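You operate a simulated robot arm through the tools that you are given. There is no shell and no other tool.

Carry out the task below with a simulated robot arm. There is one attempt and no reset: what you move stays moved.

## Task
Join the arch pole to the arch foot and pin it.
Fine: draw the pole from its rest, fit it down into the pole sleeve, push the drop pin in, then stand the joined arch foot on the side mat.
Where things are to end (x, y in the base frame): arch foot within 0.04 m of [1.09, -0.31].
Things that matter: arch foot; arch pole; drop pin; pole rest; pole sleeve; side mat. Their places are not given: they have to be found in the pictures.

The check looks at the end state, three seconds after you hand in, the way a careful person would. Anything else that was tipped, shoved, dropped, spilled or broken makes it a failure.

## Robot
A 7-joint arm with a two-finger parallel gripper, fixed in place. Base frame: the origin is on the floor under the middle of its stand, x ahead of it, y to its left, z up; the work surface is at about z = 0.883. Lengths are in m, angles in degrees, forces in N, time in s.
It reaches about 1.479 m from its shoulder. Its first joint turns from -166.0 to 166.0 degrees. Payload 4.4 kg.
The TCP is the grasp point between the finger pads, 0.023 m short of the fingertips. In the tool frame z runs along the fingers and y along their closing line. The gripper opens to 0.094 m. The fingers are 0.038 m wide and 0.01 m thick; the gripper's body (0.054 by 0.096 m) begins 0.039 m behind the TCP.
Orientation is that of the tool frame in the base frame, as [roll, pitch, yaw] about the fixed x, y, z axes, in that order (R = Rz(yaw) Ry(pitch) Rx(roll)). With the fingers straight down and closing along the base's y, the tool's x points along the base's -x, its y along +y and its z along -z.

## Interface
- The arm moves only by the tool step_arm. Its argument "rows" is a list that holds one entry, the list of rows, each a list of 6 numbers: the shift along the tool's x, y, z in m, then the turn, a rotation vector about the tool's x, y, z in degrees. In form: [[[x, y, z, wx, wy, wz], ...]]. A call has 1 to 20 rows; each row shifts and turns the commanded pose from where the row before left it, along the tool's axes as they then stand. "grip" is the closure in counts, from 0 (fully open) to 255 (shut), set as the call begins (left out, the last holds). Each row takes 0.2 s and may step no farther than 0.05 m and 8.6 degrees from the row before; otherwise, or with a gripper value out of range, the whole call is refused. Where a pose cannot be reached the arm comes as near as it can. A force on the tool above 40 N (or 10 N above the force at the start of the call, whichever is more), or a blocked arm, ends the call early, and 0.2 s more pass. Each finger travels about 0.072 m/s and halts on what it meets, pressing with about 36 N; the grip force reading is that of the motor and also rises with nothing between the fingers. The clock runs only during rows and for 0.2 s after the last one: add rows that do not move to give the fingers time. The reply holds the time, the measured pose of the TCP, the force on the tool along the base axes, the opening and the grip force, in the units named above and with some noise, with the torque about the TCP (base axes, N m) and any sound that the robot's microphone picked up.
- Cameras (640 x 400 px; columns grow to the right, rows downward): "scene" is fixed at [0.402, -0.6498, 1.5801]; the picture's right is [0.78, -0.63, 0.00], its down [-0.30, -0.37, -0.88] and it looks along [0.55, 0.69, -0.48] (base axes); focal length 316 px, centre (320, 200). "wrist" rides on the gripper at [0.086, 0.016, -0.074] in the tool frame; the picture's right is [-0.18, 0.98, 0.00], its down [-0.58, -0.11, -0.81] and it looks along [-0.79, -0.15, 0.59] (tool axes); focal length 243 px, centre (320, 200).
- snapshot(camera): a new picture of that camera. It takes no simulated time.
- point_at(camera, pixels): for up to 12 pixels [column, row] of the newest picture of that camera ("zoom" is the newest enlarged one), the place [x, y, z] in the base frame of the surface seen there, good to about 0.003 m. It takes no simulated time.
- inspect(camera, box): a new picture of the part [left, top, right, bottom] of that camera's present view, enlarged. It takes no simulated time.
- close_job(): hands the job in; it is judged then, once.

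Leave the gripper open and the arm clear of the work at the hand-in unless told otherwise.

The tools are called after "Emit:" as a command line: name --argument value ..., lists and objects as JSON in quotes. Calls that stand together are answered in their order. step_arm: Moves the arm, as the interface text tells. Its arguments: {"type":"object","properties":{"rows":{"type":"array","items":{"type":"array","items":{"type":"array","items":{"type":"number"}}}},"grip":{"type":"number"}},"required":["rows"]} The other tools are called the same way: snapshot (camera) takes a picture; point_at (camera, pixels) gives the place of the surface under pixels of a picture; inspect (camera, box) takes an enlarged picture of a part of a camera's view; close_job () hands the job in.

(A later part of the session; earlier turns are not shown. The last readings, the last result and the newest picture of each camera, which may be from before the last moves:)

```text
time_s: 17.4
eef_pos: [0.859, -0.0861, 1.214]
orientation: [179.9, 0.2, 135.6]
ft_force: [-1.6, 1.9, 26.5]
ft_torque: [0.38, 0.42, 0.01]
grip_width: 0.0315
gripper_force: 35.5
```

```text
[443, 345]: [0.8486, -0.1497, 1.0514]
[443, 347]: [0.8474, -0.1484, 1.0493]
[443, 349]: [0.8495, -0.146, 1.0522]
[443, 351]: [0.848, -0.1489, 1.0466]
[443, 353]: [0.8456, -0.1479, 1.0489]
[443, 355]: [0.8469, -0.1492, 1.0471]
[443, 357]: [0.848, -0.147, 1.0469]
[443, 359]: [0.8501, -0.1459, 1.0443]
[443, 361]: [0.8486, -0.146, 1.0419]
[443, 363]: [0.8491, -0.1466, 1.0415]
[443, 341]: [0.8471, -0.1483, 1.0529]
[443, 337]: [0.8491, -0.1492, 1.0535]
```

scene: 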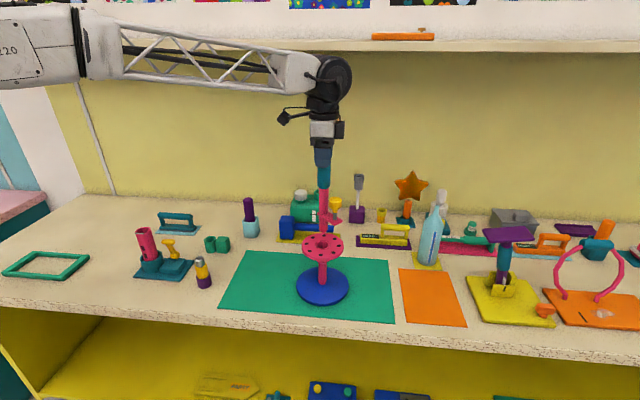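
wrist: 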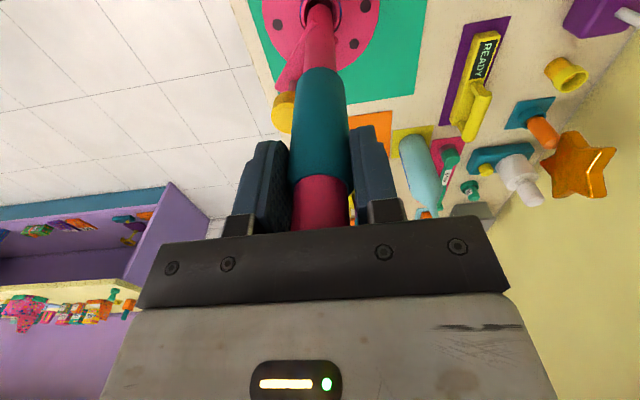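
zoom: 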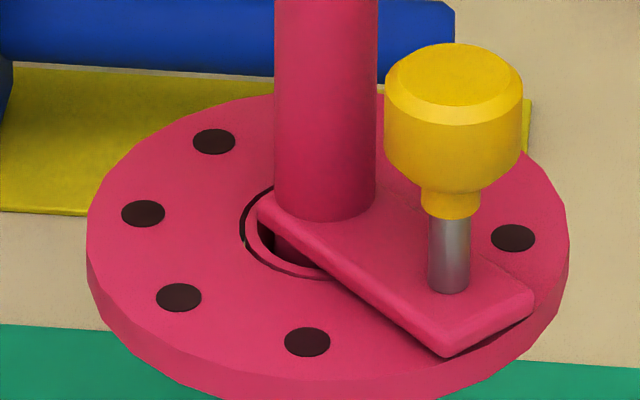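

The tab top averages 1.053 and the flange 1.0436. The tab thickness is unclear, so I'll look at the tab's edge at the highest zoom for a gap, and at the rest block to learn the tab's thickness.

Emit:
inspect --camera "scene" --box '[328, 248, 342, 257]'

Emit:
inspect --camera "scene" --box '[312, 236, 328, 250]'

Emit:
inspect --camera "scene" --box '[200, 230, 235, 258]'

Emit:
point_at --camera "zoom" --pixels '[[395, 130], [400, 125], [380, 130], [420, 130], [410, 120], [390, 120], [370, 125], [430, 125], [385, 135], [405, 135], [400, 118], [380, 122]]'

```text
16.00 times, centred on (335, 252) of scene
```

zoom: 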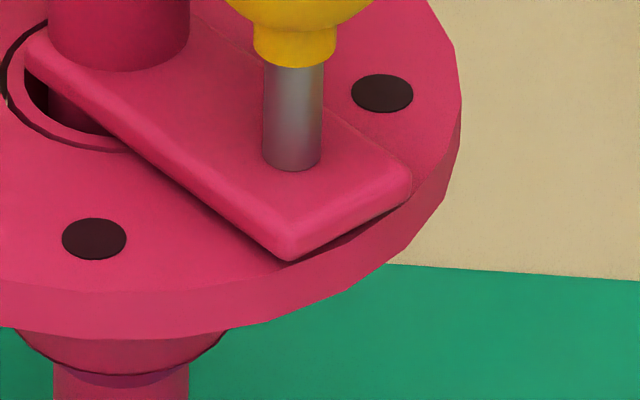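

```text
16.00 times, centred on (320, 243) of scene
```

zoom: 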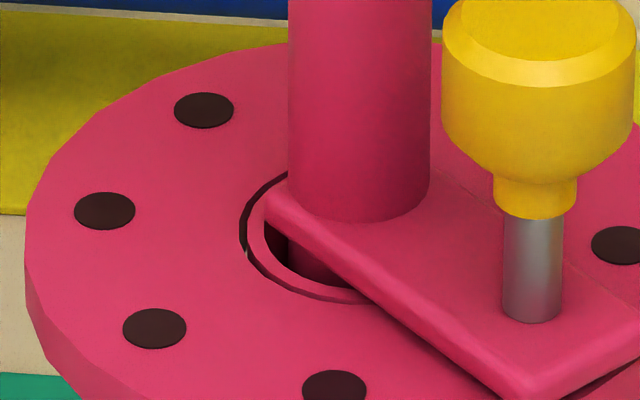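

```text
14.29 times, centred on (218, 244) of scene
```

zoom: 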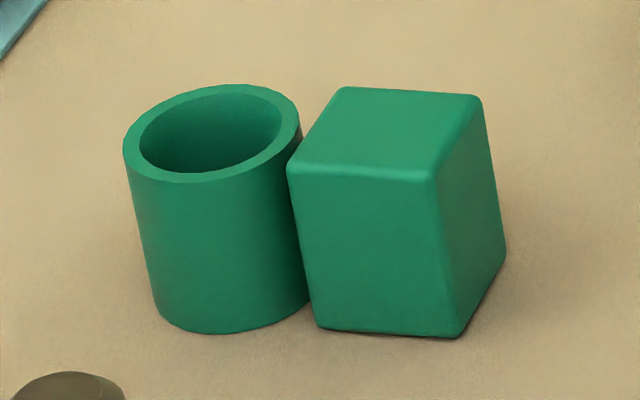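

```text
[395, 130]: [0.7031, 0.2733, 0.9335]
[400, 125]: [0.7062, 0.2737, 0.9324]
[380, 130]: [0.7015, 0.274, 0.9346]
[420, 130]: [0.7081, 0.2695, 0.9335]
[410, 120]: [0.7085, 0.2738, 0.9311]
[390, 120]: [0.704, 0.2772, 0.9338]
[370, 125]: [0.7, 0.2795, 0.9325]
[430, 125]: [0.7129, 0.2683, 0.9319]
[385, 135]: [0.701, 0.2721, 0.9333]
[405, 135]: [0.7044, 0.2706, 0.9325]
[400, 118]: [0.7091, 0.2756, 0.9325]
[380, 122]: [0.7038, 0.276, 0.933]
```

The rest block top is 0.933, so the tab is at most 8 mm thick and there may be about 1 mm of gap. I'll average the pole face and pin shank positions again in this seated state to check centring.

Emit:
inspect --camera "scene" --box '[298, 225, 346, 260]'

Emit:
point_at --camera "zoom" --pixels '[[325, 30], [325, 45], [325, 60], [325, 75], [325, 90], [325, 105], [325, 120], [325, 135], [325, 150], [325, 165], [325, 180], [325, 195]]'

Emit:
point_at --camera "zoom" --pixels '[[449, 225], [449, 230], [449, 235], [449, 240], [449, 245], [449, 250], [449, 255], [449, 260], [449, 265], [449, 270], [449, 275], [449, 280]]'

Emit:
point_at --camera "zoom" --pixels '[[512, 238], [307, 342], [178, 297], [143, 213], [214, 141], [512, 238], [307, 342], [178, 297], [143, 213], [214, 141], [512, 238], [307, 342]]'

```text
11.43 times, centred on (322, 242) of scene
```

zoom: 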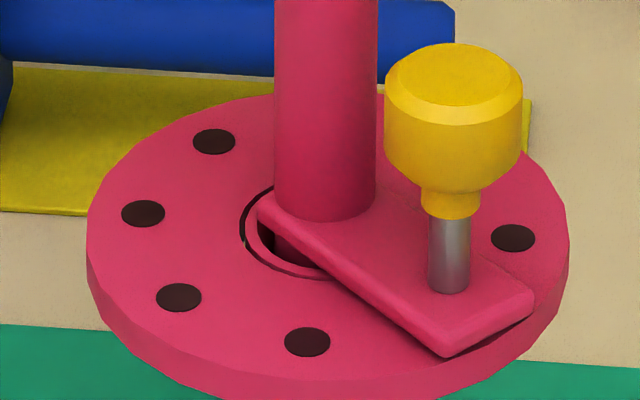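

```text
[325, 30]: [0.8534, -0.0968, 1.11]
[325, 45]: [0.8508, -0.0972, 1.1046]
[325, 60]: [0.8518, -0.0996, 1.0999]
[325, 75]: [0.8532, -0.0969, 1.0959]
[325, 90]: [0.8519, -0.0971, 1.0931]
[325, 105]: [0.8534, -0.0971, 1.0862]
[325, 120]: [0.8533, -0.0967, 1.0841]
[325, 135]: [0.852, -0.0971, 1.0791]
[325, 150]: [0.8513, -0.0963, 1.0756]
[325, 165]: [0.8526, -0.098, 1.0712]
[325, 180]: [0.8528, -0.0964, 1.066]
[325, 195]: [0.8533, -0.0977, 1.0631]
```

```text
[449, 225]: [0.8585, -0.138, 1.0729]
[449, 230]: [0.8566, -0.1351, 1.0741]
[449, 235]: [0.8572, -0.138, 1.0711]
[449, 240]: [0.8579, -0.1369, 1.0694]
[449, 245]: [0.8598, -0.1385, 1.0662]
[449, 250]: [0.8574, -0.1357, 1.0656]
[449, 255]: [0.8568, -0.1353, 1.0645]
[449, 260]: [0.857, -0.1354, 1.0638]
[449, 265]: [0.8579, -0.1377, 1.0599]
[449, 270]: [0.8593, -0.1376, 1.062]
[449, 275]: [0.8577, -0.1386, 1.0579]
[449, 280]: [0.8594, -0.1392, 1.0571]
```

```text
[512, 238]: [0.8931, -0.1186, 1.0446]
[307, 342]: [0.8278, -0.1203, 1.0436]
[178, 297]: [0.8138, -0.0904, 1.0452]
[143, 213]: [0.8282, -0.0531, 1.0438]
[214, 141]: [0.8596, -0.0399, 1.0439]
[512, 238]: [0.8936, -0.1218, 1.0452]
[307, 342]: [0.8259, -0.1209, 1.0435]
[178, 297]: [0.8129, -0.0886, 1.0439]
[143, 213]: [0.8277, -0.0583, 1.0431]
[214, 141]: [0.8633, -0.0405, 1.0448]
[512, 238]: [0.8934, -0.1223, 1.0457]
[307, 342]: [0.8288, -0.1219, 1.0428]
```

Pole axis about (0.8602, -0.0878) against bore (0.861, -0.0885); pin about (0.8611, -0.1337) against hole (0.8605, -0.1345). It is centred within a millimetre, with the pin perhaps half a degree toward +x. I'll take off most of the downward preload, turn 0.5° and read the force.

Emit:
step_arm --rows '[[[0, 0, -0.0015, 0, 0, 0], [0, 0, -0.001, 0, 0, 0.5], [0, 0, 0, 0, 0, 0]]]'

Emit:
inspect --camera "scene" --box '[298, 225, 346, 260]'

```text
time_s: 18.2
eef_pos: [0.8586, -0.0879, 1.2134]
orientation: [179.9, 0.0, 135.1]
ft_force: [2.9, -1.2, 14.6]
ft_torque: [-0.37, -0.58, 0.0]
grip_width: 0.0315
gripper_force: 36.2
```

```text
11.43 times, centred on (322, 242) of scene
```

zoom: 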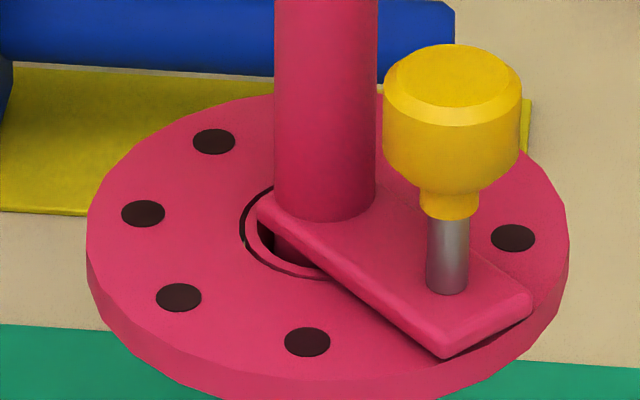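

The upward force fell to 15 N. I'll ease up a touch more, then open the fingers so the pole settles by its own weight.

Emit:
step_arm --rows '[[[0, 0, -0.001, 0, 0, 0], [0, 0, 0, 0, 0, 0]]]'

Emit:
step_arm --rows '[[[0, 0, 0, 0, 0, 0], [0, 0, 0, 0, 0, 0], [0, 0, 0, 0, 0, 0], [0, 0, 0, 0, 0, 0]]]' --grip 0

Emit:
inspect --camera "scene" --box '[298, 225, 346, 260]'

Emit:
snapshot --camera "wrist"

```text
time_s: 18.8
eef_pos: [0.8577, -0.0869, 1.2122]
orientation: [-179.9, -0.1, 135.1]
ft_force: [0.8, -1.4, -0.1]
ft_torque: [-0.17, -0.06, 0.0]
grip_width: 0.0317
gripper_force: 36.5
```

```text
time_s: 19.8
eef_pos: [0.8586, -0.0872, 1.2147]
orientation: [180.0, 0.0, 135.1]
ft_force: [-0.6, 0.2, 0.3]
ft_torque: [-0.01, -0.01, 0.05]
grip_width: 0.0938
gripper_force: 0.0
```

```text
11.43 times, centred on (322, 242) of scene
```

zoom: 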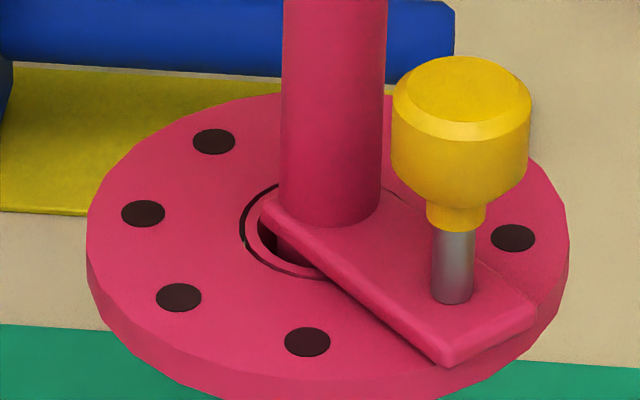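

```text
taken
```

wrist: 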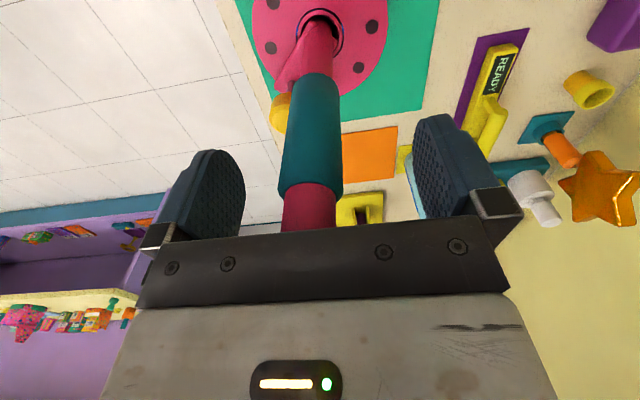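

The fingers are open and the pole dropped about 2–3 mm, with the tab now flat on the flange. It also leaned or shifted a little to the right. I'll measure how it sits now.

Emit:
point_at --camera "zoom" --pixels '[[400, 275], [410, 285], [420, 295], [430, 305], [440, 315], [450, 325], [470, 315], [490, 305], [485, 295], [385, 255], [395, 265], [500, 300]]'

Emit:
point_at --camera "zoom" --pixels '[[335, 20], [335, 30], [335, 40], [335, 50], [334, 60], [334, 70], [332, 150], [332, 160], [332, 170], [331, 180], [331, 190], [331, 200]]'

Emit:
point_at --camera "zoom" --pixels '[[453, 238], [453, 242], [453, 246], [453, 250], [453, 254], [453, 258], [453, 262], [453, 266], [453, 270], [453, 275], [453, 280], [453, 285]]'

Emit:
inspect --camera "scene" --box '[290, 150, 360, 270]'

```text
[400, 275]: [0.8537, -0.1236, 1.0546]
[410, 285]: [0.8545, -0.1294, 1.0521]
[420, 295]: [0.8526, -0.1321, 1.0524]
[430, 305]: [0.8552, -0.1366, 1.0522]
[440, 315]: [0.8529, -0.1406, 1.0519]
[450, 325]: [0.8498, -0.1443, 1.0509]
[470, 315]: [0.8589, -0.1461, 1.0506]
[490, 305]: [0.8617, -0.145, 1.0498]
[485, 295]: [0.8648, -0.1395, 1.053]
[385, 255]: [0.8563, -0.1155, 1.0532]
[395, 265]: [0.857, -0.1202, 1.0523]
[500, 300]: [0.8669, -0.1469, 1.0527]
```

```text
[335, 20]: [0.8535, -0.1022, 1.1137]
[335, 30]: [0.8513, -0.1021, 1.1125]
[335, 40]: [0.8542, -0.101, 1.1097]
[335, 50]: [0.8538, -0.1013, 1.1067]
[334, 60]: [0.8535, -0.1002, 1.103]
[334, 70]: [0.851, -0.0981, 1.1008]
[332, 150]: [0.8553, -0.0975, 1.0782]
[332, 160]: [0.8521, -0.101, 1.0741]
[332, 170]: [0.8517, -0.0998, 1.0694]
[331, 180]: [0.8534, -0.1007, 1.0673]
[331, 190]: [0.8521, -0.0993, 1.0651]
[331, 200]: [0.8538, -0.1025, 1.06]
```

```text
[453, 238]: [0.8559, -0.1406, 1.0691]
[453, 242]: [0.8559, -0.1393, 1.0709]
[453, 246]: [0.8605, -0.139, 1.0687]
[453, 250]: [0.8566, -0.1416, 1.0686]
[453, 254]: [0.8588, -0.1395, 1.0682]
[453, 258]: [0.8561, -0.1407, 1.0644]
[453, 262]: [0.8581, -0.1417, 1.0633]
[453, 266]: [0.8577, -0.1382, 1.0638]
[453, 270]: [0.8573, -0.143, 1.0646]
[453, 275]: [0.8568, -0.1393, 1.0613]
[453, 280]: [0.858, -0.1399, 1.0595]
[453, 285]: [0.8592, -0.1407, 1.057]
```

```text
3.33 times, centred on (325, 210) of scene
```

zoom: 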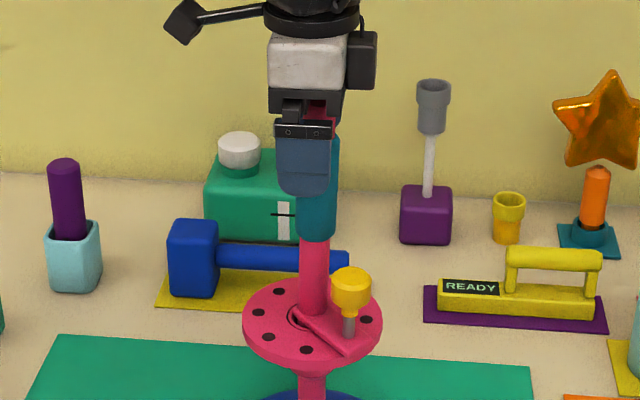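

With the grip released, the pole leans ~1–2° toward the tab: pin at y≈-0.137 against the hole at -0.1346, tab tip low and inner end a bit high. So the stub is not quite home. The gripper's palm is ~8 mm above the pole top, so I'll lower the open gripper and press the top straight down with the palm to seat it upright.

Emit:
step_arm --rows '[[[0, 0, 0.003, 0, 0, 0], [0, 0, 0.002, 0, 0, 0], [0, 0, 0.001, 0, 0, 0], [0, 0, 0.001, 0, 0, 0], [0, 0, 0, 0, 0, 0]]]'

```text
time_s: 21.0
eef_pos: [0.8569, -0.0872, 1.2081]
orientation: [-179.9, 0.0, 135.1]
ft_force: [-0.3, 1.3, 7.7]
ft_torque: [-0.06, 0.04, 0.01]
grip_width: 0.0943
gripper_force: 0.1
```

The palm touches the pole top at 7.7 N. I'll press a little more.

Emit:
step_arm --rows '[[[0, 0, 0.001, 0, 0, 0], [0, 0, 0.001, 0, 0, 0], [0, 0, 0, 0, 0, 0]]]'

Emit:
inspect --camera "scene" --box '[298, 225, 346, 260]'

```text
time_s: 21.8
eef_pos: [0.8583, -0.0886, 1.208]
orientation: [179.9, 0.1, 135.1]
ft_force: [-0.4, 5.3, 31.7]
ft_torque: [-0.25, -0.02, -0.01]
grip_width: 0.0942
gripper_force: 0.1
```

```text
11.43 times, centred on (322, 242) of scene
```

zoom: 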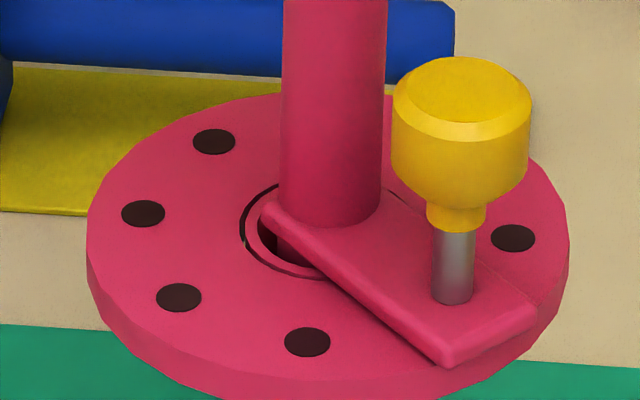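

Pressing with 32 N moved nothing, so the stub is on its stop. I'll measure the lean of the pole over a longer stretch, and look at the collar and bore from the side.

Emit:
inspect --camera "scene" --box '[302, 180, 342, 230]'

Emit:
inspect --camera "scene" --box '[310, 233, 334, 248]'

Emit:
inspect --camera "wrist" --box '[240, 0, 400, 110]'

```text
8.00 times, centred on (322, 205) of scene
```

zoom: 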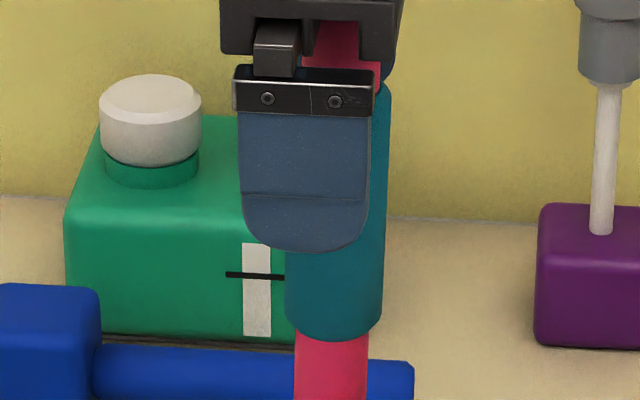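

```text
16.00 times, centred on (322, 240) of scene
```

zoom: 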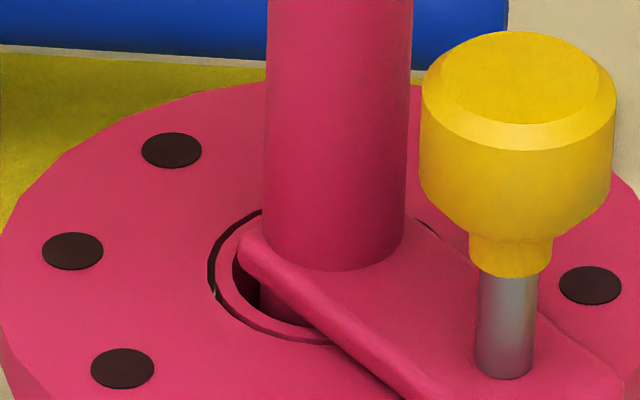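

```text
3.64 times, centred on (320, 55) of wrist
```

zoom: 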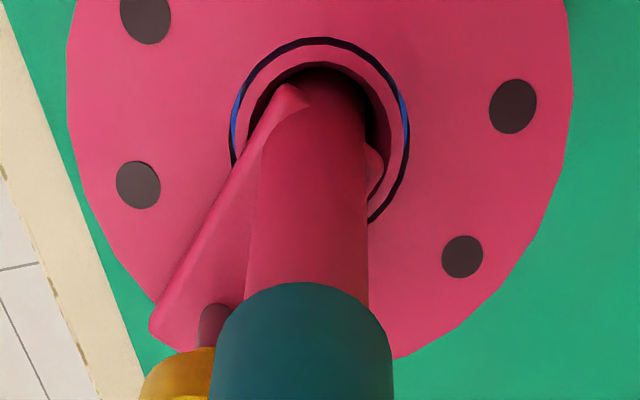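

The wrist view shows a clear annular gap around the pole in the bore. The palm push's centre of pressure lies inside the stub's footprint, so the stub is standing on the sleeve floor. It is fully in, with a slight lean from the play, and the pin sits within ~1.5 mm of its hole. I'll raise the open gripper straight up, clear of the pole.

Emit:
step_arm --rows '[[[0, 0, -0.005, 0, 0, 0], [0, 0, -0.015, 0, 0, 0], [0, 0, -0.03, 0, 0, 0], [0, 0, -0.035, 0, 0, 0], [0, 0, -0.035, 0, 0, 0], [0, 0, -0.02, 0, 0, 0], [0, 0, 0, 0, 0, 0]]]' --grip 0

Emit:
snapshot --camera "scene"

Emit:
inspect --camera "scene" --box '[298, 225, 346, 260]'

Emit:
inspect --camera "scene" --box '[290, 165, 360, 265]'

```text
time_s: 23.4
eef_pos: [0.8595, -0.0872, 1.3456]
orientation: [-180.0, 0.1, 135.2]
ft_force: [-0.4, 0.6, 0.1]
ft_torque: [0.01, 0.0, 0.0]
grip_width: 0.0937
gripper_force: 0.1
```

```text
taken
```

scene: 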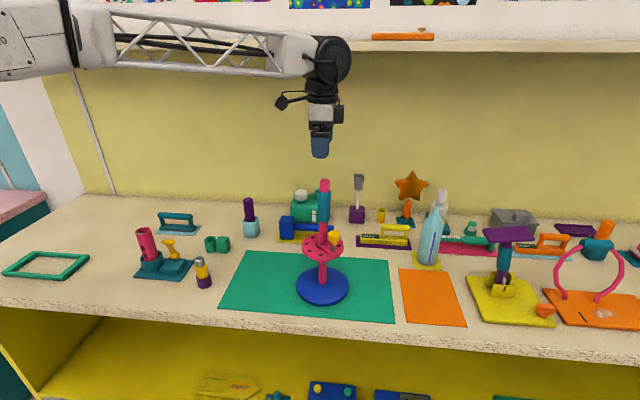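

```text
11.43 times, centred on (322, 242) of scene
```

zoom: 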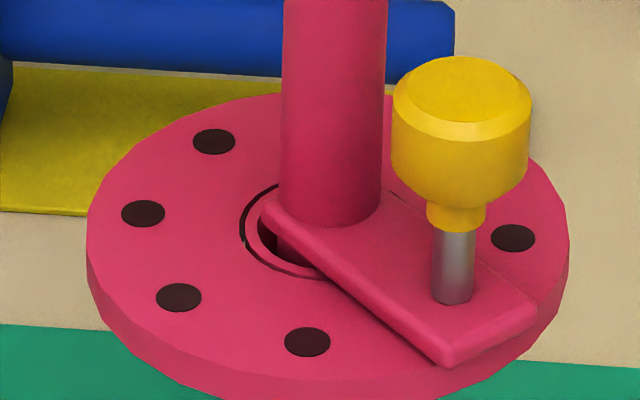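

```text
4.00 times, centred on (325, 215) of scene
```

zoom: 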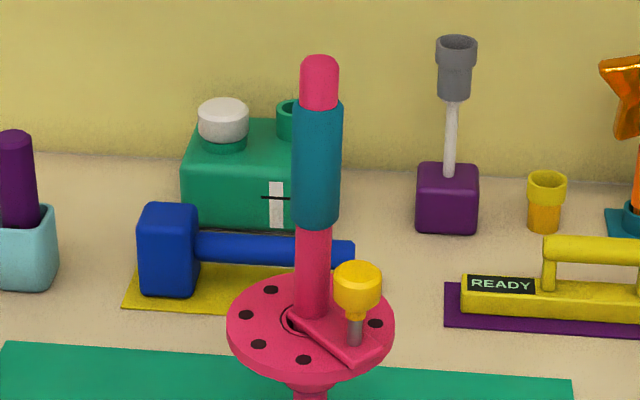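

The pole stands in the sleeve with a small lean. I'll measure the pole's top and body and the pin head's top to quantify this.

Emit:
point_at --camera "zoom" --pixels '[[319, 62], [319, 64], [319, 66], [319, 63], [319, 65], [319, 61], [318, 130], [318, 140], [318, 150], [317, 190], [317, 200], [317, 210]]'

Emit:
point_at --camera "zoom" --pixels '[[359, 270], [357, 271], [361, 271], [358, 269], [360, 272], [359, 268], [355, 270], [363, 270], [359, 274], [350, 271], [368, 271], [359, 266]]'

Emit:
point_at --camera "zoom" --pixels '[[359, 285], [359, 288], [359, 291], [359, 294], [359, 297], [359, 300], [358, 288], [358, 292], [358, 296], [359, 290], [359, 293], [359, 296]]'

```text
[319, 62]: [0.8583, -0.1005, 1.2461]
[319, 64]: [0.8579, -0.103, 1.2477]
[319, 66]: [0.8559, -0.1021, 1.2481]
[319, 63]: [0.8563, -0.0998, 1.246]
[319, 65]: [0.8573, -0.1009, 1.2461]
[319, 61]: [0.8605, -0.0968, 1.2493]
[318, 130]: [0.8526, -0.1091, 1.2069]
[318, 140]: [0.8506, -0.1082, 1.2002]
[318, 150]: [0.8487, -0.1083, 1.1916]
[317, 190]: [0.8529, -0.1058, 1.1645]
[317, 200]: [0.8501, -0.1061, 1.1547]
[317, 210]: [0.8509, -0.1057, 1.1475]
```

```text
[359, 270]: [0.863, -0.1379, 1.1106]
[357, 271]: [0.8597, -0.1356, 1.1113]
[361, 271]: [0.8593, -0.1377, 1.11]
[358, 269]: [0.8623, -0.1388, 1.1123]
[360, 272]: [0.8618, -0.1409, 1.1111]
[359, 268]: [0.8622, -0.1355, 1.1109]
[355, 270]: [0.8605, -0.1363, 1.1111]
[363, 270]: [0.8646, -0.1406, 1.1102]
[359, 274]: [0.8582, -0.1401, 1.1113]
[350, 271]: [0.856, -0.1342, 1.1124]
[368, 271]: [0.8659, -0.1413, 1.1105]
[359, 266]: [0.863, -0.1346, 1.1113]
```

```text
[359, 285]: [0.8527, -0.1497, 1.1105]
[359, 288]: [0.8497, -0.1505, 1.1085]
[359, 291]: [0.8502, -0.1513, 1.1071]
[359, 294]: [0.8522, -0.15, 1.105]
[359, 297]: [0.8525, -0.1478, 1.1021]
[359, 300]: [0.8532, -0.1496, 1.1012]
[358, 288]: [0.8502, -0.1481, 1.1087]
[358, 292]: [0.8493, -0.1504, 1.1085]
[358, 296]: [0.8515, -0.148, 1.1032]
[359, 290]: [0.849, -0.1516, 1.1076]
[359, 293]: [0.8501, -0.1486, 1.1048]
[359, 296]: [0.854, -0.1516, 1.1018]
```

The pole leans about 2.4° toward -y. The pin head top is at about (0.861, -0.1385, 1.111), and the pin axis meets the flange ~1.3 mm outside its hole. I'll try the pin now with closed fingertips tilted 40°, so the gripper stays clear of the pole. First I'll turn the wrist back, move to the -y side and tilt, all up high.

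Emit:
step_arm --rows '[[[0, 0, 0, 0, 0, -7.5], [0, 0, 0, 0, 0, -7.5], [0, 0, 0, 0, 0, -7.5], [0, 0, 0, 0, 0, -7.5], [0, 0, 0, 0, 0, -7.5], [0, 0, 0, 0, 0, -7.3], [0, -0.04, 0, 0, 0, 0], [0, -0.04, 0, 0, 0, 0], [0, -0.04, 0, 0, 0, 0], [0, 0, 0, -8, 0, 0], [0, 0, 0, -8, 0, 0], [0, 0, 0, -8, 0, 0], [0, 0, 0, -8, 0, 0], [0, 0, 0, -8, 0, 0], [0, 0, 0, 0, 0, 0]]]' --grip 255

Emit:
snapshot --camera "scene"

Emit:
snapshot --camera "wrist"

```text
time_s: 26.6
eef_pos: [0.8574, -0.2084, 1.3456]
orientation: [139.8, -0.1, 179.8]
ft_force: [-0.2, 0.9, -0.5]
ft_torque: [0.0, 0.01, 0.0]
grip_width: 0.0
gripper_force: 35.5
```

```text
taken
```

scene: 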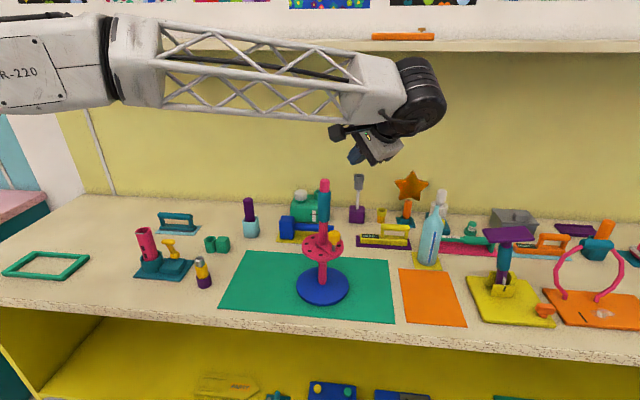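

```text
taken
```

wrist: 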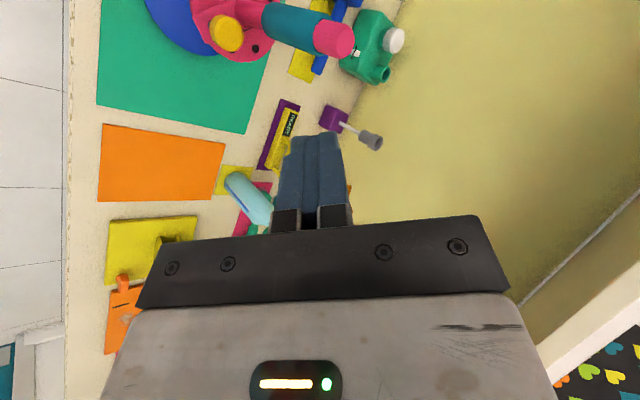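

The fingers are closed and tilted 40°, pointing toward +y and down. I'll move to about 2 cm above the pin head.

Emit:
step_arm --rows '[[[-0.0004, -0.01247, 0.031, 0, 0, 0], [-0.0004, -0.01247, 0.031, 0, 0, 0], [-0.0004, -0.01247, 0.031, 0, 0, 0], [-0.0004, -0.01247, 0.031, 0, 0, 0], [-0.0004, -0.01247, 0.031, 0, 0, 0], [-0.0005, -0.01247, 0.031, 0, 0, 0], [0, 0, 0, 0, 0, 0]]]'

Emit:
inspect --camera "scene" --box '[290, 165, 370, 265]'

Emit:
snapshot --camera "wrist"

```text
time_s: 28.2
eef_pos: [0.8612, -0.1447, 1.1541]
orientation: [140.0, 0.1, 179.9]
ft_force: [-0.3, 0.3, -1.1]
ft_torque: [0.0, 0.0, -0.04]
grip_width: 0.0
gripper_force: 36.3
```

```text
4.00 times, centred on (330, 215) of scene
```

zoom: 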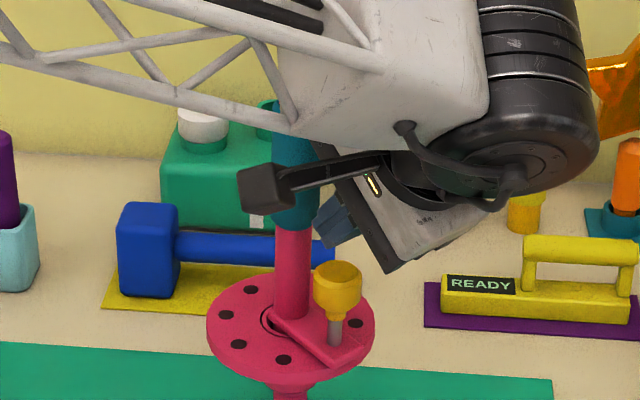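

```text
taken
```

wrist: 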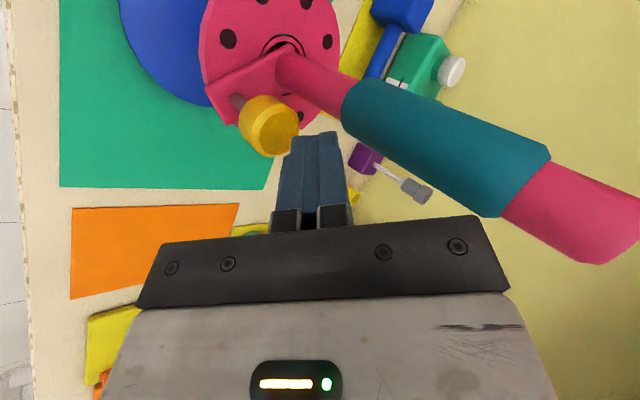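

The fingertips are above and slightly behind the pin head. I'll come straight down 12 mm, then look again before contact.

Emit:
step_arm --rows '[[[0, -0.00386, 0.0046, 0, 0, 0], [0, -0.00386, 0.0046, 0, 0, 0], [0, 0, 0, 0, 0, 0]]]'

Emit:
inspect --camera "scene" --box '[310, 205, 350, 260]'

Emit:
inspect --camera "wrist" --box '[200, 50, 400, 240]'

```text
time_s: 29.0
eef_pos: [0.861, -0.1463, 1.1431]
orientation: [140.0, 0.0, 179.9]
ft_force: [-0.6, 0.2, 0.5]
ft_torque: [0.02, 0.03, 0.0]
grip_width: 0.0
gripper_force: 36.1
```

```text
7.27 times, centred on (330, 232) of scene
```

zoom: 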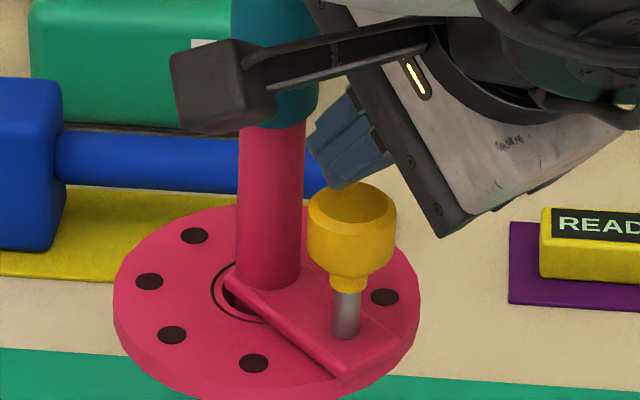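

```text
2.11 times, centred on (300, 145) of wrist
```

zoom: 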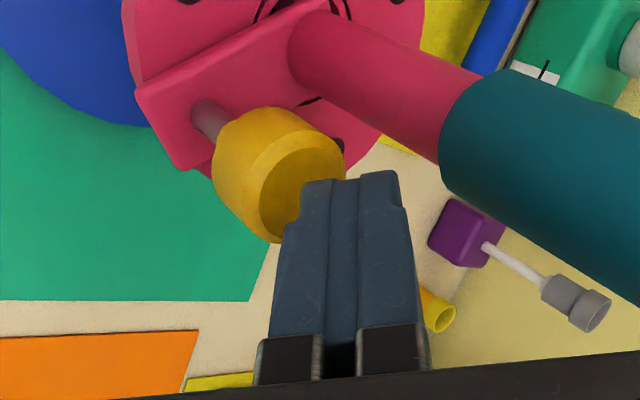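

Tip and head line up in the wrist view. I'll come down in 2 mm rows to make contact.

Emit:
step_arm --rows '[[[0, -0.001286, 0.001532, 0, 0, 0], [0, -0.001286, 0.001532, 0, 0, 0], [0, -0.001286, 0.001532, 0, 0, 0], [0, -0.001286, 0.001532, 0, 0, 0], [0, 0, 0, 0, 0, 0]]]'

Emit:
inspect --camera "scene" --box '[310, 205, 350, 260]'

```text
time_s: 30.2
eef_pos: [0.8605, -0.1454, 1.1343]
orientation: [140.1, -0.1, 179.8]
ft_force: [0.5, -0.5, 0.6]
ft_torque: [0.0, -0.04, 0.02]
grip_width: 0.0
gripper_force: 35.9
```

```text
7.27 times, centred on (330, 232) of scene
```

zoom: 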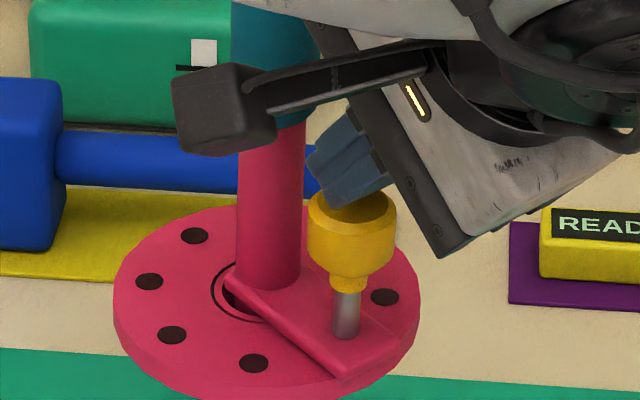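

The tip is just about touching the head and the force is still near zero. I'll push down in 1 mm rows.

Emit:
step_arm --rows '[[[0, -0.000643, 0.000766, 0, 0, 0], [0, -0.000643, 0.000766, 0, 0, 0], [0, -0.000643, 0.000766, 0, 0, 0], [0, 0, 0, 0, 0, 0]]]'

Emit:
inspect --camera "scene" --box '[310, 205, 350, 260]'

```text
time_s: 31.2
eef_pos: [0.8604, -0.1454, 1.131]
orientation: [140.1, 0.0, 179.8]
ft_force: [-0.9, -0.1, 3.3]
ft_torque: [-0.01, 0.04, 0.01]
grip_width: 0.0002
gripper_force: 35.8
```

```text
7.27 times, centred on (330, 232) of scene
```

zoom: 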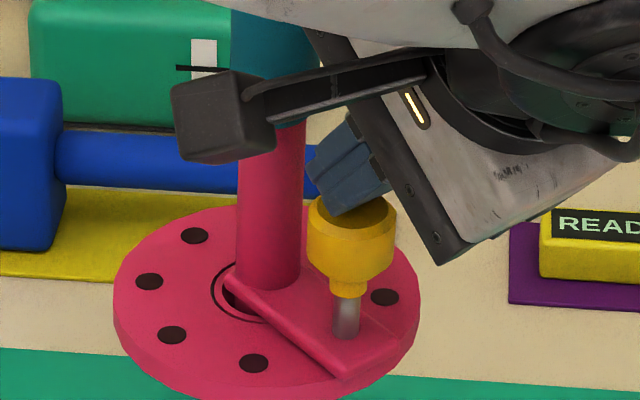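

The pin is sliding down with ~3 N of friction. I'll keep pushing in 1 mm rows.

Emit:
step_arm --rows '[[[0, -0.000643, 0.000766, 0, 0, 0], [0, -0.000643, 0.000766, 0, 0, 0], [0, -0.000643, 0.000766, 0, 0, 0], [0, -0.000643, 0.000766, 0, 0, 0], [0, 0, 0, 0, 0, 0]]]'

Emit:
inspect --camera "scene" --box '[310, 205, 350, 260]'

```text
time_s: 32.4
eef_pos: [0.8607, -0.1444, 1.1275]
orientation: [140.0, -0.1, 179.9]
ft_force: [-0.3, -0.1, 1.1]
ft_torque: [0.02, -0.01, -0.01]
grip_width: 0.0
gripper_force: 36.2
```

```text
7.27 times, centred on (330, 232) of scene
```

zoom: 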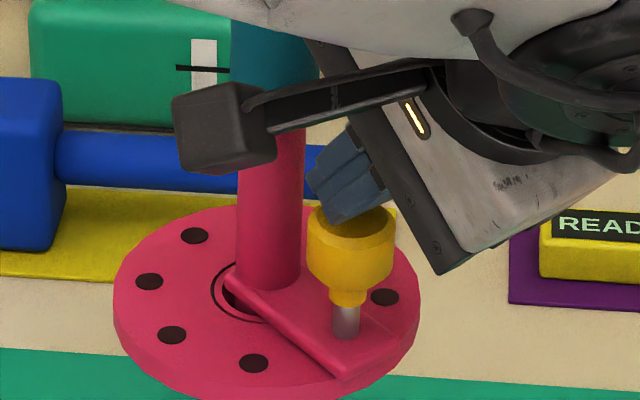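

It continues to go down with almost no force. I'll go another 4 mm.

Emit:
step_arm --rows '[[[0, -0.000643, 0.000766, 0, 0, 0], [0, -0.000643, 0.000766, 0, 0, 0], [0, -0.000643, 0.000766, 0, 0, 0], [0, -0.000643, 0.000766, 0, 0, 0], [0, 0, 0, 0, 0, 0]]]'

Emit:
inspect --camera "scene" --box '[310, 205, 350, 260]'

```text
time_s: 33.6
eef_pos: [0.8601, -0.1448, 1.123]
orientation: [140.0, 0.0, 179.8]
ft_force: [0.2, -0.5, -0.4]
ft_torque: [0.01, 0.03, 0.01]
grip_width: 0.0
gripper_force: 35.9
```

```text
7.27 times, centred on (330, 232) of scene
```

zoom: 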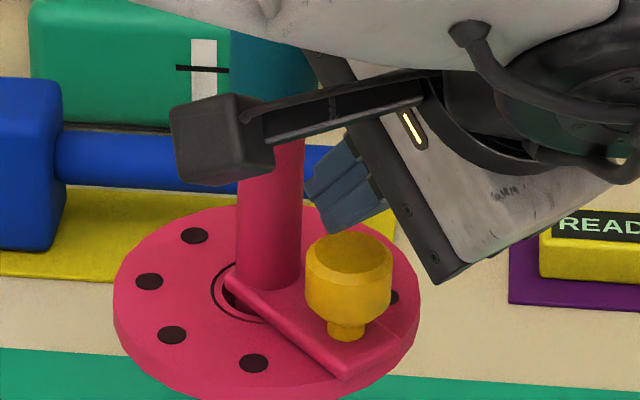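

The pin dropped fully on its own: its yellow neck now sits on the tab at about (348,330). I'll back the tool out along its axis.

Emit:
step_arm --rows '[[[0, 0.004, -0.0358, 0, 0, 0], [0, 0.004, -0.0358, 0, 0, 0], [0, 0.004, -0.0358, 0, 0, 0], [0, 0.004, -0.0358, 0, 0, 0], [0, 0.004, -0.0358, 0, 0, 0], [0, 0, 0, 0, 0, 0]]]'

Emit:
inspect --camera "scene" --box '[298, 225, 346, 260]'

Emit:
inspect --camera "scene" --box '[285, 165, 360, 310]'

```text
time_s: 35.0
eef_pos: [0.8607, -0.245, 1.2736]
orientation: [140.0, 0.0, 179.9]
ft_force: [0.4, 0.5, 0.2]
ft_torque: [-0.01, 0.01, 0.0]
grip_width: 0.0
gripper_force: 35.9
```

```text
11.43 times, centred on (322, 242) of scene
```

zoom: 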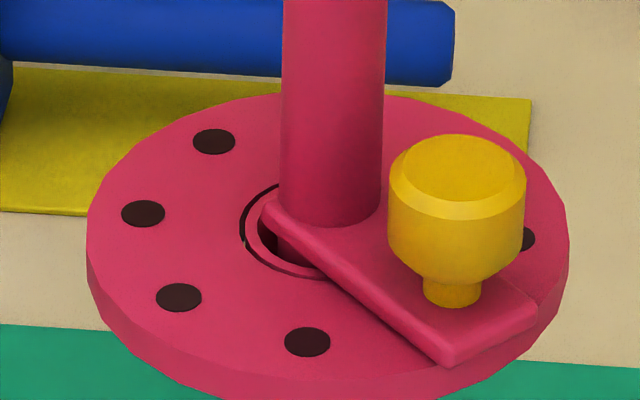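

```text
2.76 times, centred on (322, 238) of scene
```

zoom: 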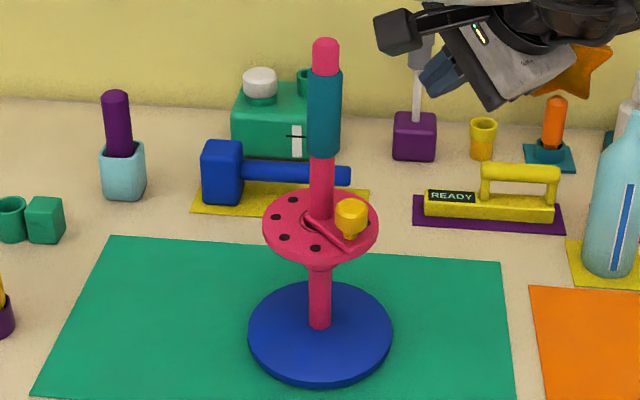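

The pin head's neck rests on the tab and nothing was lifted, so the pin is in. The pole could slip out of the sleeve if lifted by itself, so I'll carry the foot by its pink column under the flange. First I'll move back toward the robot, undo the tilt and open the gripper.

Emit:
step_arm --rows '[[[0.0433, 0.0032, -0.0038, 0, 0, 0], [0.0433, 0.0032, -0.0038, 0, 0, 0], [0.0433, 0.0032, -0.0038, 0, 0, 0], [0.0433, 0.0032, -0.0038, 0, 0, 0], [0.0433, 0.0032, -0.0038, 0, 0, 0], [0.0433, 0.0032, -0.0038, 0, 0, 0], [0, 0, 0, 8, 0, 0], [0, 0, 0, 8, 0, 0], [0, 0, 0, 8, 0, 0], [0, 0, 0, 8, 0, 0], [0, 0, 0, 8, 0, 0], [0, 0, 0, 0, 0, 0]]]' --grip 0

Emit:
snapshot --camera "scene"

Emit:
inspect --camera "scene" --box '[290, 235, 355, 310]'

```text
time_s: 37.6
eef_pos: [0.6002, -0.2445, 1.3032]
orientation: [-179.9, -0.1, 179.8]
ft_force: [0.5, 1.2, -0.3]
ft_torque: [-0.02, 0.0, 0.0]
grip_width: 0.0941
gripper_force: 0.1
```

```text
taken
```

scene: 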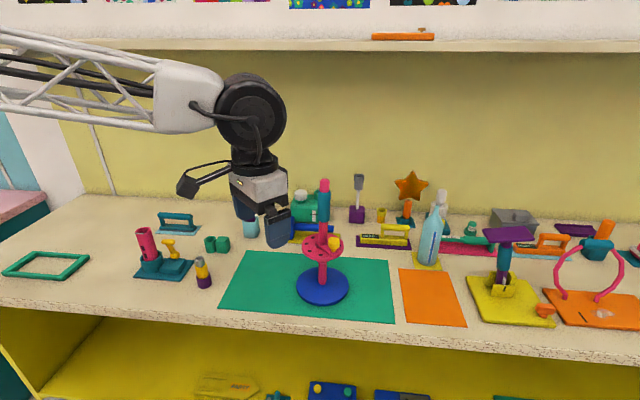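

```text
5.33 times, centred on (322, 272) of scene
```

zoom: 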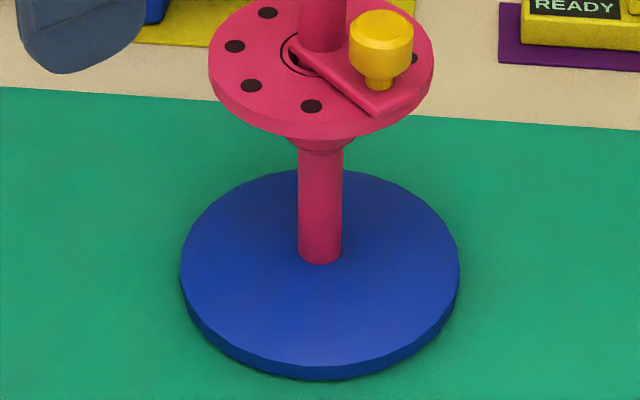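

I'll measure the column, collar underside, base and flange underside, plus the neighbours around the mat (the bottle and yellow stand).

Emit:
point_at --camera "zoom" --pixels '[[320, 155], [320, 160], [320, 180], [320, 200], [320, 220], [320, 240], [320, 255], [300, 200], [341, 200], [320, 148], [320, 140], [320, 135]]'

Emit:
point_at --camera "zoom" --pixels '[[320, 280], [250, 300], [400, 300], [320, 350], [200, 250], [440, 250], [320, 368], [320, 374], [295, 143], [345, 143], [220, 60], [425, 60]]'

Emit:
point_at --camera "scene" --pixels '[[428, 264], [415, 262], [440, 262], [428, 240], [437, 215], [478, 285], [475, 300], [484, 321], [400, 270], [463, 325], [300, 245], [385, 245]]'

```text
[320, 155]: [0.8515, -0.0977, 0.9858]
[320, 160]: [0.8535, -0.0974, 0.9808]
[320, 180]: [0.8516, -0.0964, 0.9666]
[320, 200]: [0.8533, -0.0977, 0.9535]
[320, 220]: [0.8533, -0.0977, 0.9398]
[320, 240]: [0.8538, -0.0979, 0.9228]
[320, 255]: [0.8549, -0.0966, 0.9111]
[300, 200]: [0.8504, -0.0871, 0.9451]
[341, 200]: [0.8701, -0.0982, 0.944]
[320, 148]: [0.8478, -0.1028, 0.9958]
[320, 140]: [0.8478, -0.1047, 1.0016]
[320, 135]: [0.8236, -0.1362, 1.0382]
```

```text
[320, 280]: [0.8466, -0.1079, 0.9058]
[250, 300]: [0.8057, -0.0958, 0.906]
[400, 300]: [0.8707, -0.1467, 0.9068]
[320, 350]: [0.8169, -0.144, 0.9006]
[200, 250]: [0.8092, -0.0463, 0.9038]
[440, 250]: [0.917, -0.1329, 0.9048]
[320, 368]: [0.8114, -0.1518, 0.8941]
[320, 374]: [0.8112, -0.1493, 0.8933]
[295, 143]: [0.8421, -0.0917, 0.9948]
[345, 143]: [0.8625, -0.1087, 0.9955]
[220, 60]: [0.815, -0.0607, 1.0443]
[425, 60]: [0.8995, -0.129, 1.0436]
```

```text
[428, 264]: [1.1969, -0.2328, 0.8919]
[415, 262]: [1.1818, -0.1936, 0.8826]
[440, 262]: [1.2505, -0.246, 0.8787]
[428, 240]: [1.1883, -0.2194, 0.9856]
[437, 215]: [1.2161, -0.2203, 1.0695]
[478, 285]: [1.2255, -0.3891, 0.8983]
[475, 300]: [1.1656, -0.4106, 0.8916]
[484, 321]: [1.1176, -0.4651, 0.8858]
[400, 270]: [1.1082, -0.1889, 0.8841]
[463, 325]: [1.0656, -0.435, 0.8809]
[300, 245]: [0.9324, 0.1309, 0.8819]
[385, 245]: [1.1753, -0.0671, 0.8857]
```

The column is clear from z≈0.906 to 0.993, with radius ~0.0115 and centre about (0.8607, -0.0885). The collar and sleeve floor start at ~0.993, which matches the stub resting on the floor. I'll centre in y and tilt the fingers forward so they point +x, 35° below horizontal.

Emit:
step_arm --rows '[[[0, 0.039, 0, 0, 0, 0], [0, 0.039, 0, 0, 0, 0], [0, 0.039, 0, 0, 0, 0], [0, 0.039, 0, 0, 0, 0], [0, 0, 0, 0, -7.857, 0], [0, 0, 0, 0, -7.857, 0], [0, 0, 0, 0, -7.857, 0], [0, 0, 0, 0, -7.857, 0], [0, 0, 0, 0, -7.857, 0], [0, 0, 0, 0, -7.857, 0], [0, 0, 0, 0, -7.858, 0], [0, 0, 0, 0, 0, 0]]]' --grip 0

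Emit:
snapshot --camera "scene"

Emit:
snapshot --camera "wrist"

```text
time_s: 40.2
eef_pos: [0.6011, -0.089, 1.3036]
orientation: [-179.9, 55.1, 179.9]
ft_force: [0.7, 0.1, 0.5]
ft_torque: [0.03, 0.01, 0.0]
grip_width: 0.094
gripper_force: 0.1
```

```text
taken
```

scene: 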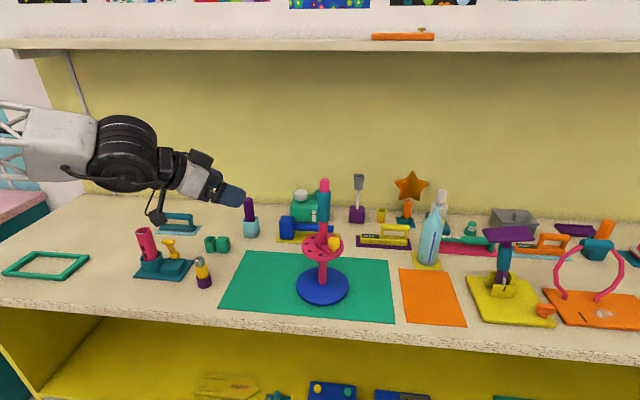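

```text
taken
```

wrist: 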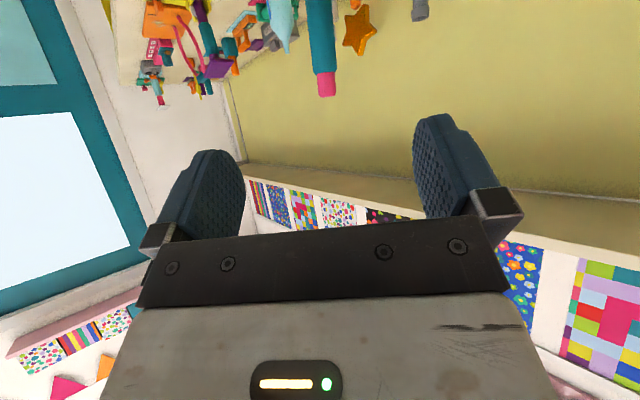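

The tool points forward and down with the camera on its underside. I'll move down to the pre-approach point behind the column.

Emit:
step_arm --rows '[[[0.0218, 0, 0.0358, 0, 0, 0], [0.0218, 0, 0.0358, 0, 0, 0], [0.0218, 0, 0.0358, 0, 0, 0], [0.0218, 0, 0.0358, 0, 0, 0], [0.0218, 0, 0.0358, 0, 0, 0], [0.0218, 0, 0.0358, 0, 0, 0], [0.0218, 0, 0.0358, 0, 0, 0], [0, 0, 0, 0, 0, 0]]]'

Emit:
snapshot --camera "scene"

Emit:
snapshot --camera "wrist"

```text
time_s: 42.0
eef_pos: [0.7184, -0.0884, 1.0345]
orientation: [180.0, 55.1, 179.8]
ft_force: [0.4, -0.3, -0.2]
ft_torque: [0.0, 0.01, 0.02]
grip_width: 0.094
gripper_force: 0.2
```

```text
taken
```

scene: 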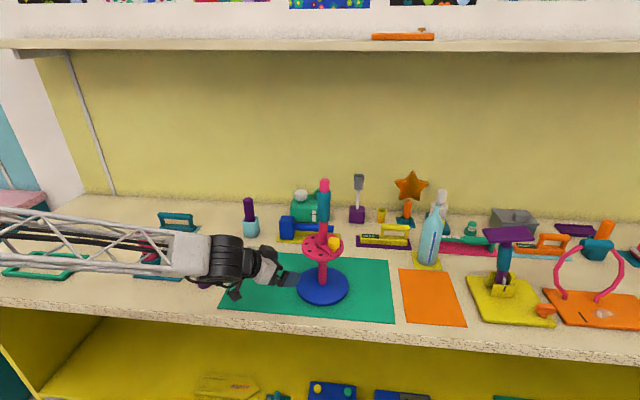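

```text
taken
```

wrist: 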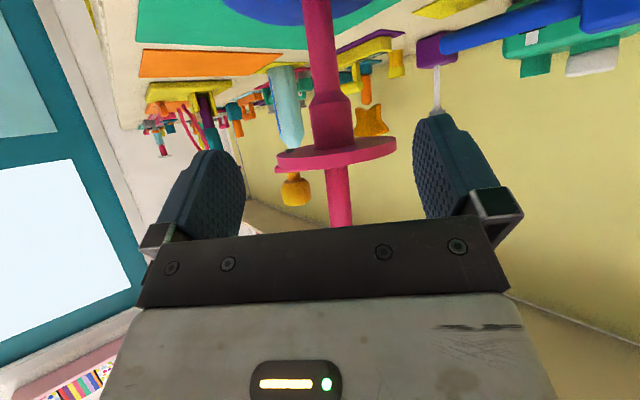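

I'm in position behind the column. Before going lower, I'll check how high the arm's wrist drum and forearm are above the bench.

Emit:
point_at --camera "scene" --pixels '[[225, 280], [230, 260], [215, 250], [190, 272], [190, 250], [150, 270], [100, 266], [60, 262], [235, 293], [270, 265], [255, 280], [245, 250]]'

Emit:
inspect --camera "scene" --box '[180, 210, 360, 320]'

```text
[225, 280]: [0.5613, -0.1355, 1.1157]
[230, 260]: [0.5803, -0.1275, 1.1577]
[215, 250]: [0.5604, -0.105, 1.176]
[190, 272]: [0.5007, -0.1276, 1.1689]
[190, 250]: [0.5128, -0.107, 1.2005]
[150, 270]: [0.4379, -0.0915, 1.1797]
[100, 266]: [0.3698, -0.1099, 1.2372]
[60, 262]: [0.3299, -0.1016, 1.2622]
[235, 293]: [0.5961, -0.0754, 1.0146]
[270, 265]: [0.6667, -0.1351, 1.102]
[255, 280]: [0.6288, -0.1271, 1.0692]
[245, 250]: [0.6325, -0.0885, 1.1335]
```

```text
3.56 times, centred on (270, 265) of scene
```

zoom: 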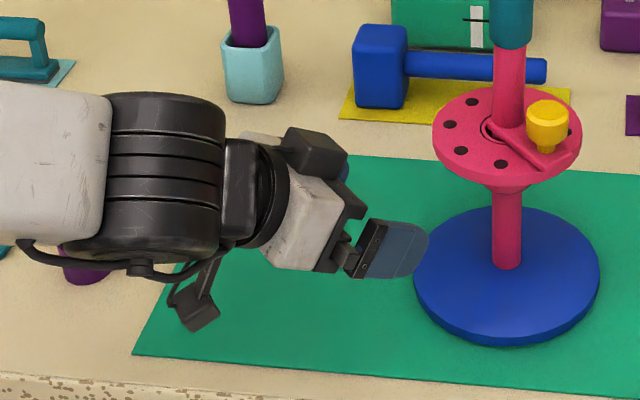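

The drum and forearm will stay at least 12 cm above the bench. I'll check the lowest part of the camera box, near (195,320) in the enlarged view.

Emit:
point_at --camera "zoom" --pixels '[[195, 328], [190, 325], [200, 330], [215, 318], [180, 305], [195, 315], [205, 300], [175, 295], [340, 250], [420, 240], [400, 270], [360, 275]]'

```text
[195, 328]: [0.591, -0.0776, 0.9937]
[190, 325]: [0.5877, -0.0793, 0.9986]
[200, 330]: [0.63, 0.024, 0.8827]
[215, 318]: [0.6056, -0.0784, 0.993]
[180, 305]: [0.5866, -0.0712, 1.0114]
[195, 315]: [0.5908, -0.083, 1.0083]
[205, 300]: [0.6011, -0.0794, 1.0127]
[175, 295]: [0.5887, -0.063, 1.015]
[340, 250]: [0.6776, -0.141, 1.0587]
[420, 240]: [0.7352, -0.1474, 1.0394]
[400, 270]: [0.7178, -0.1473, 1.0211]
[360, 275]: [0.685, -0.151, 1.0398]
```

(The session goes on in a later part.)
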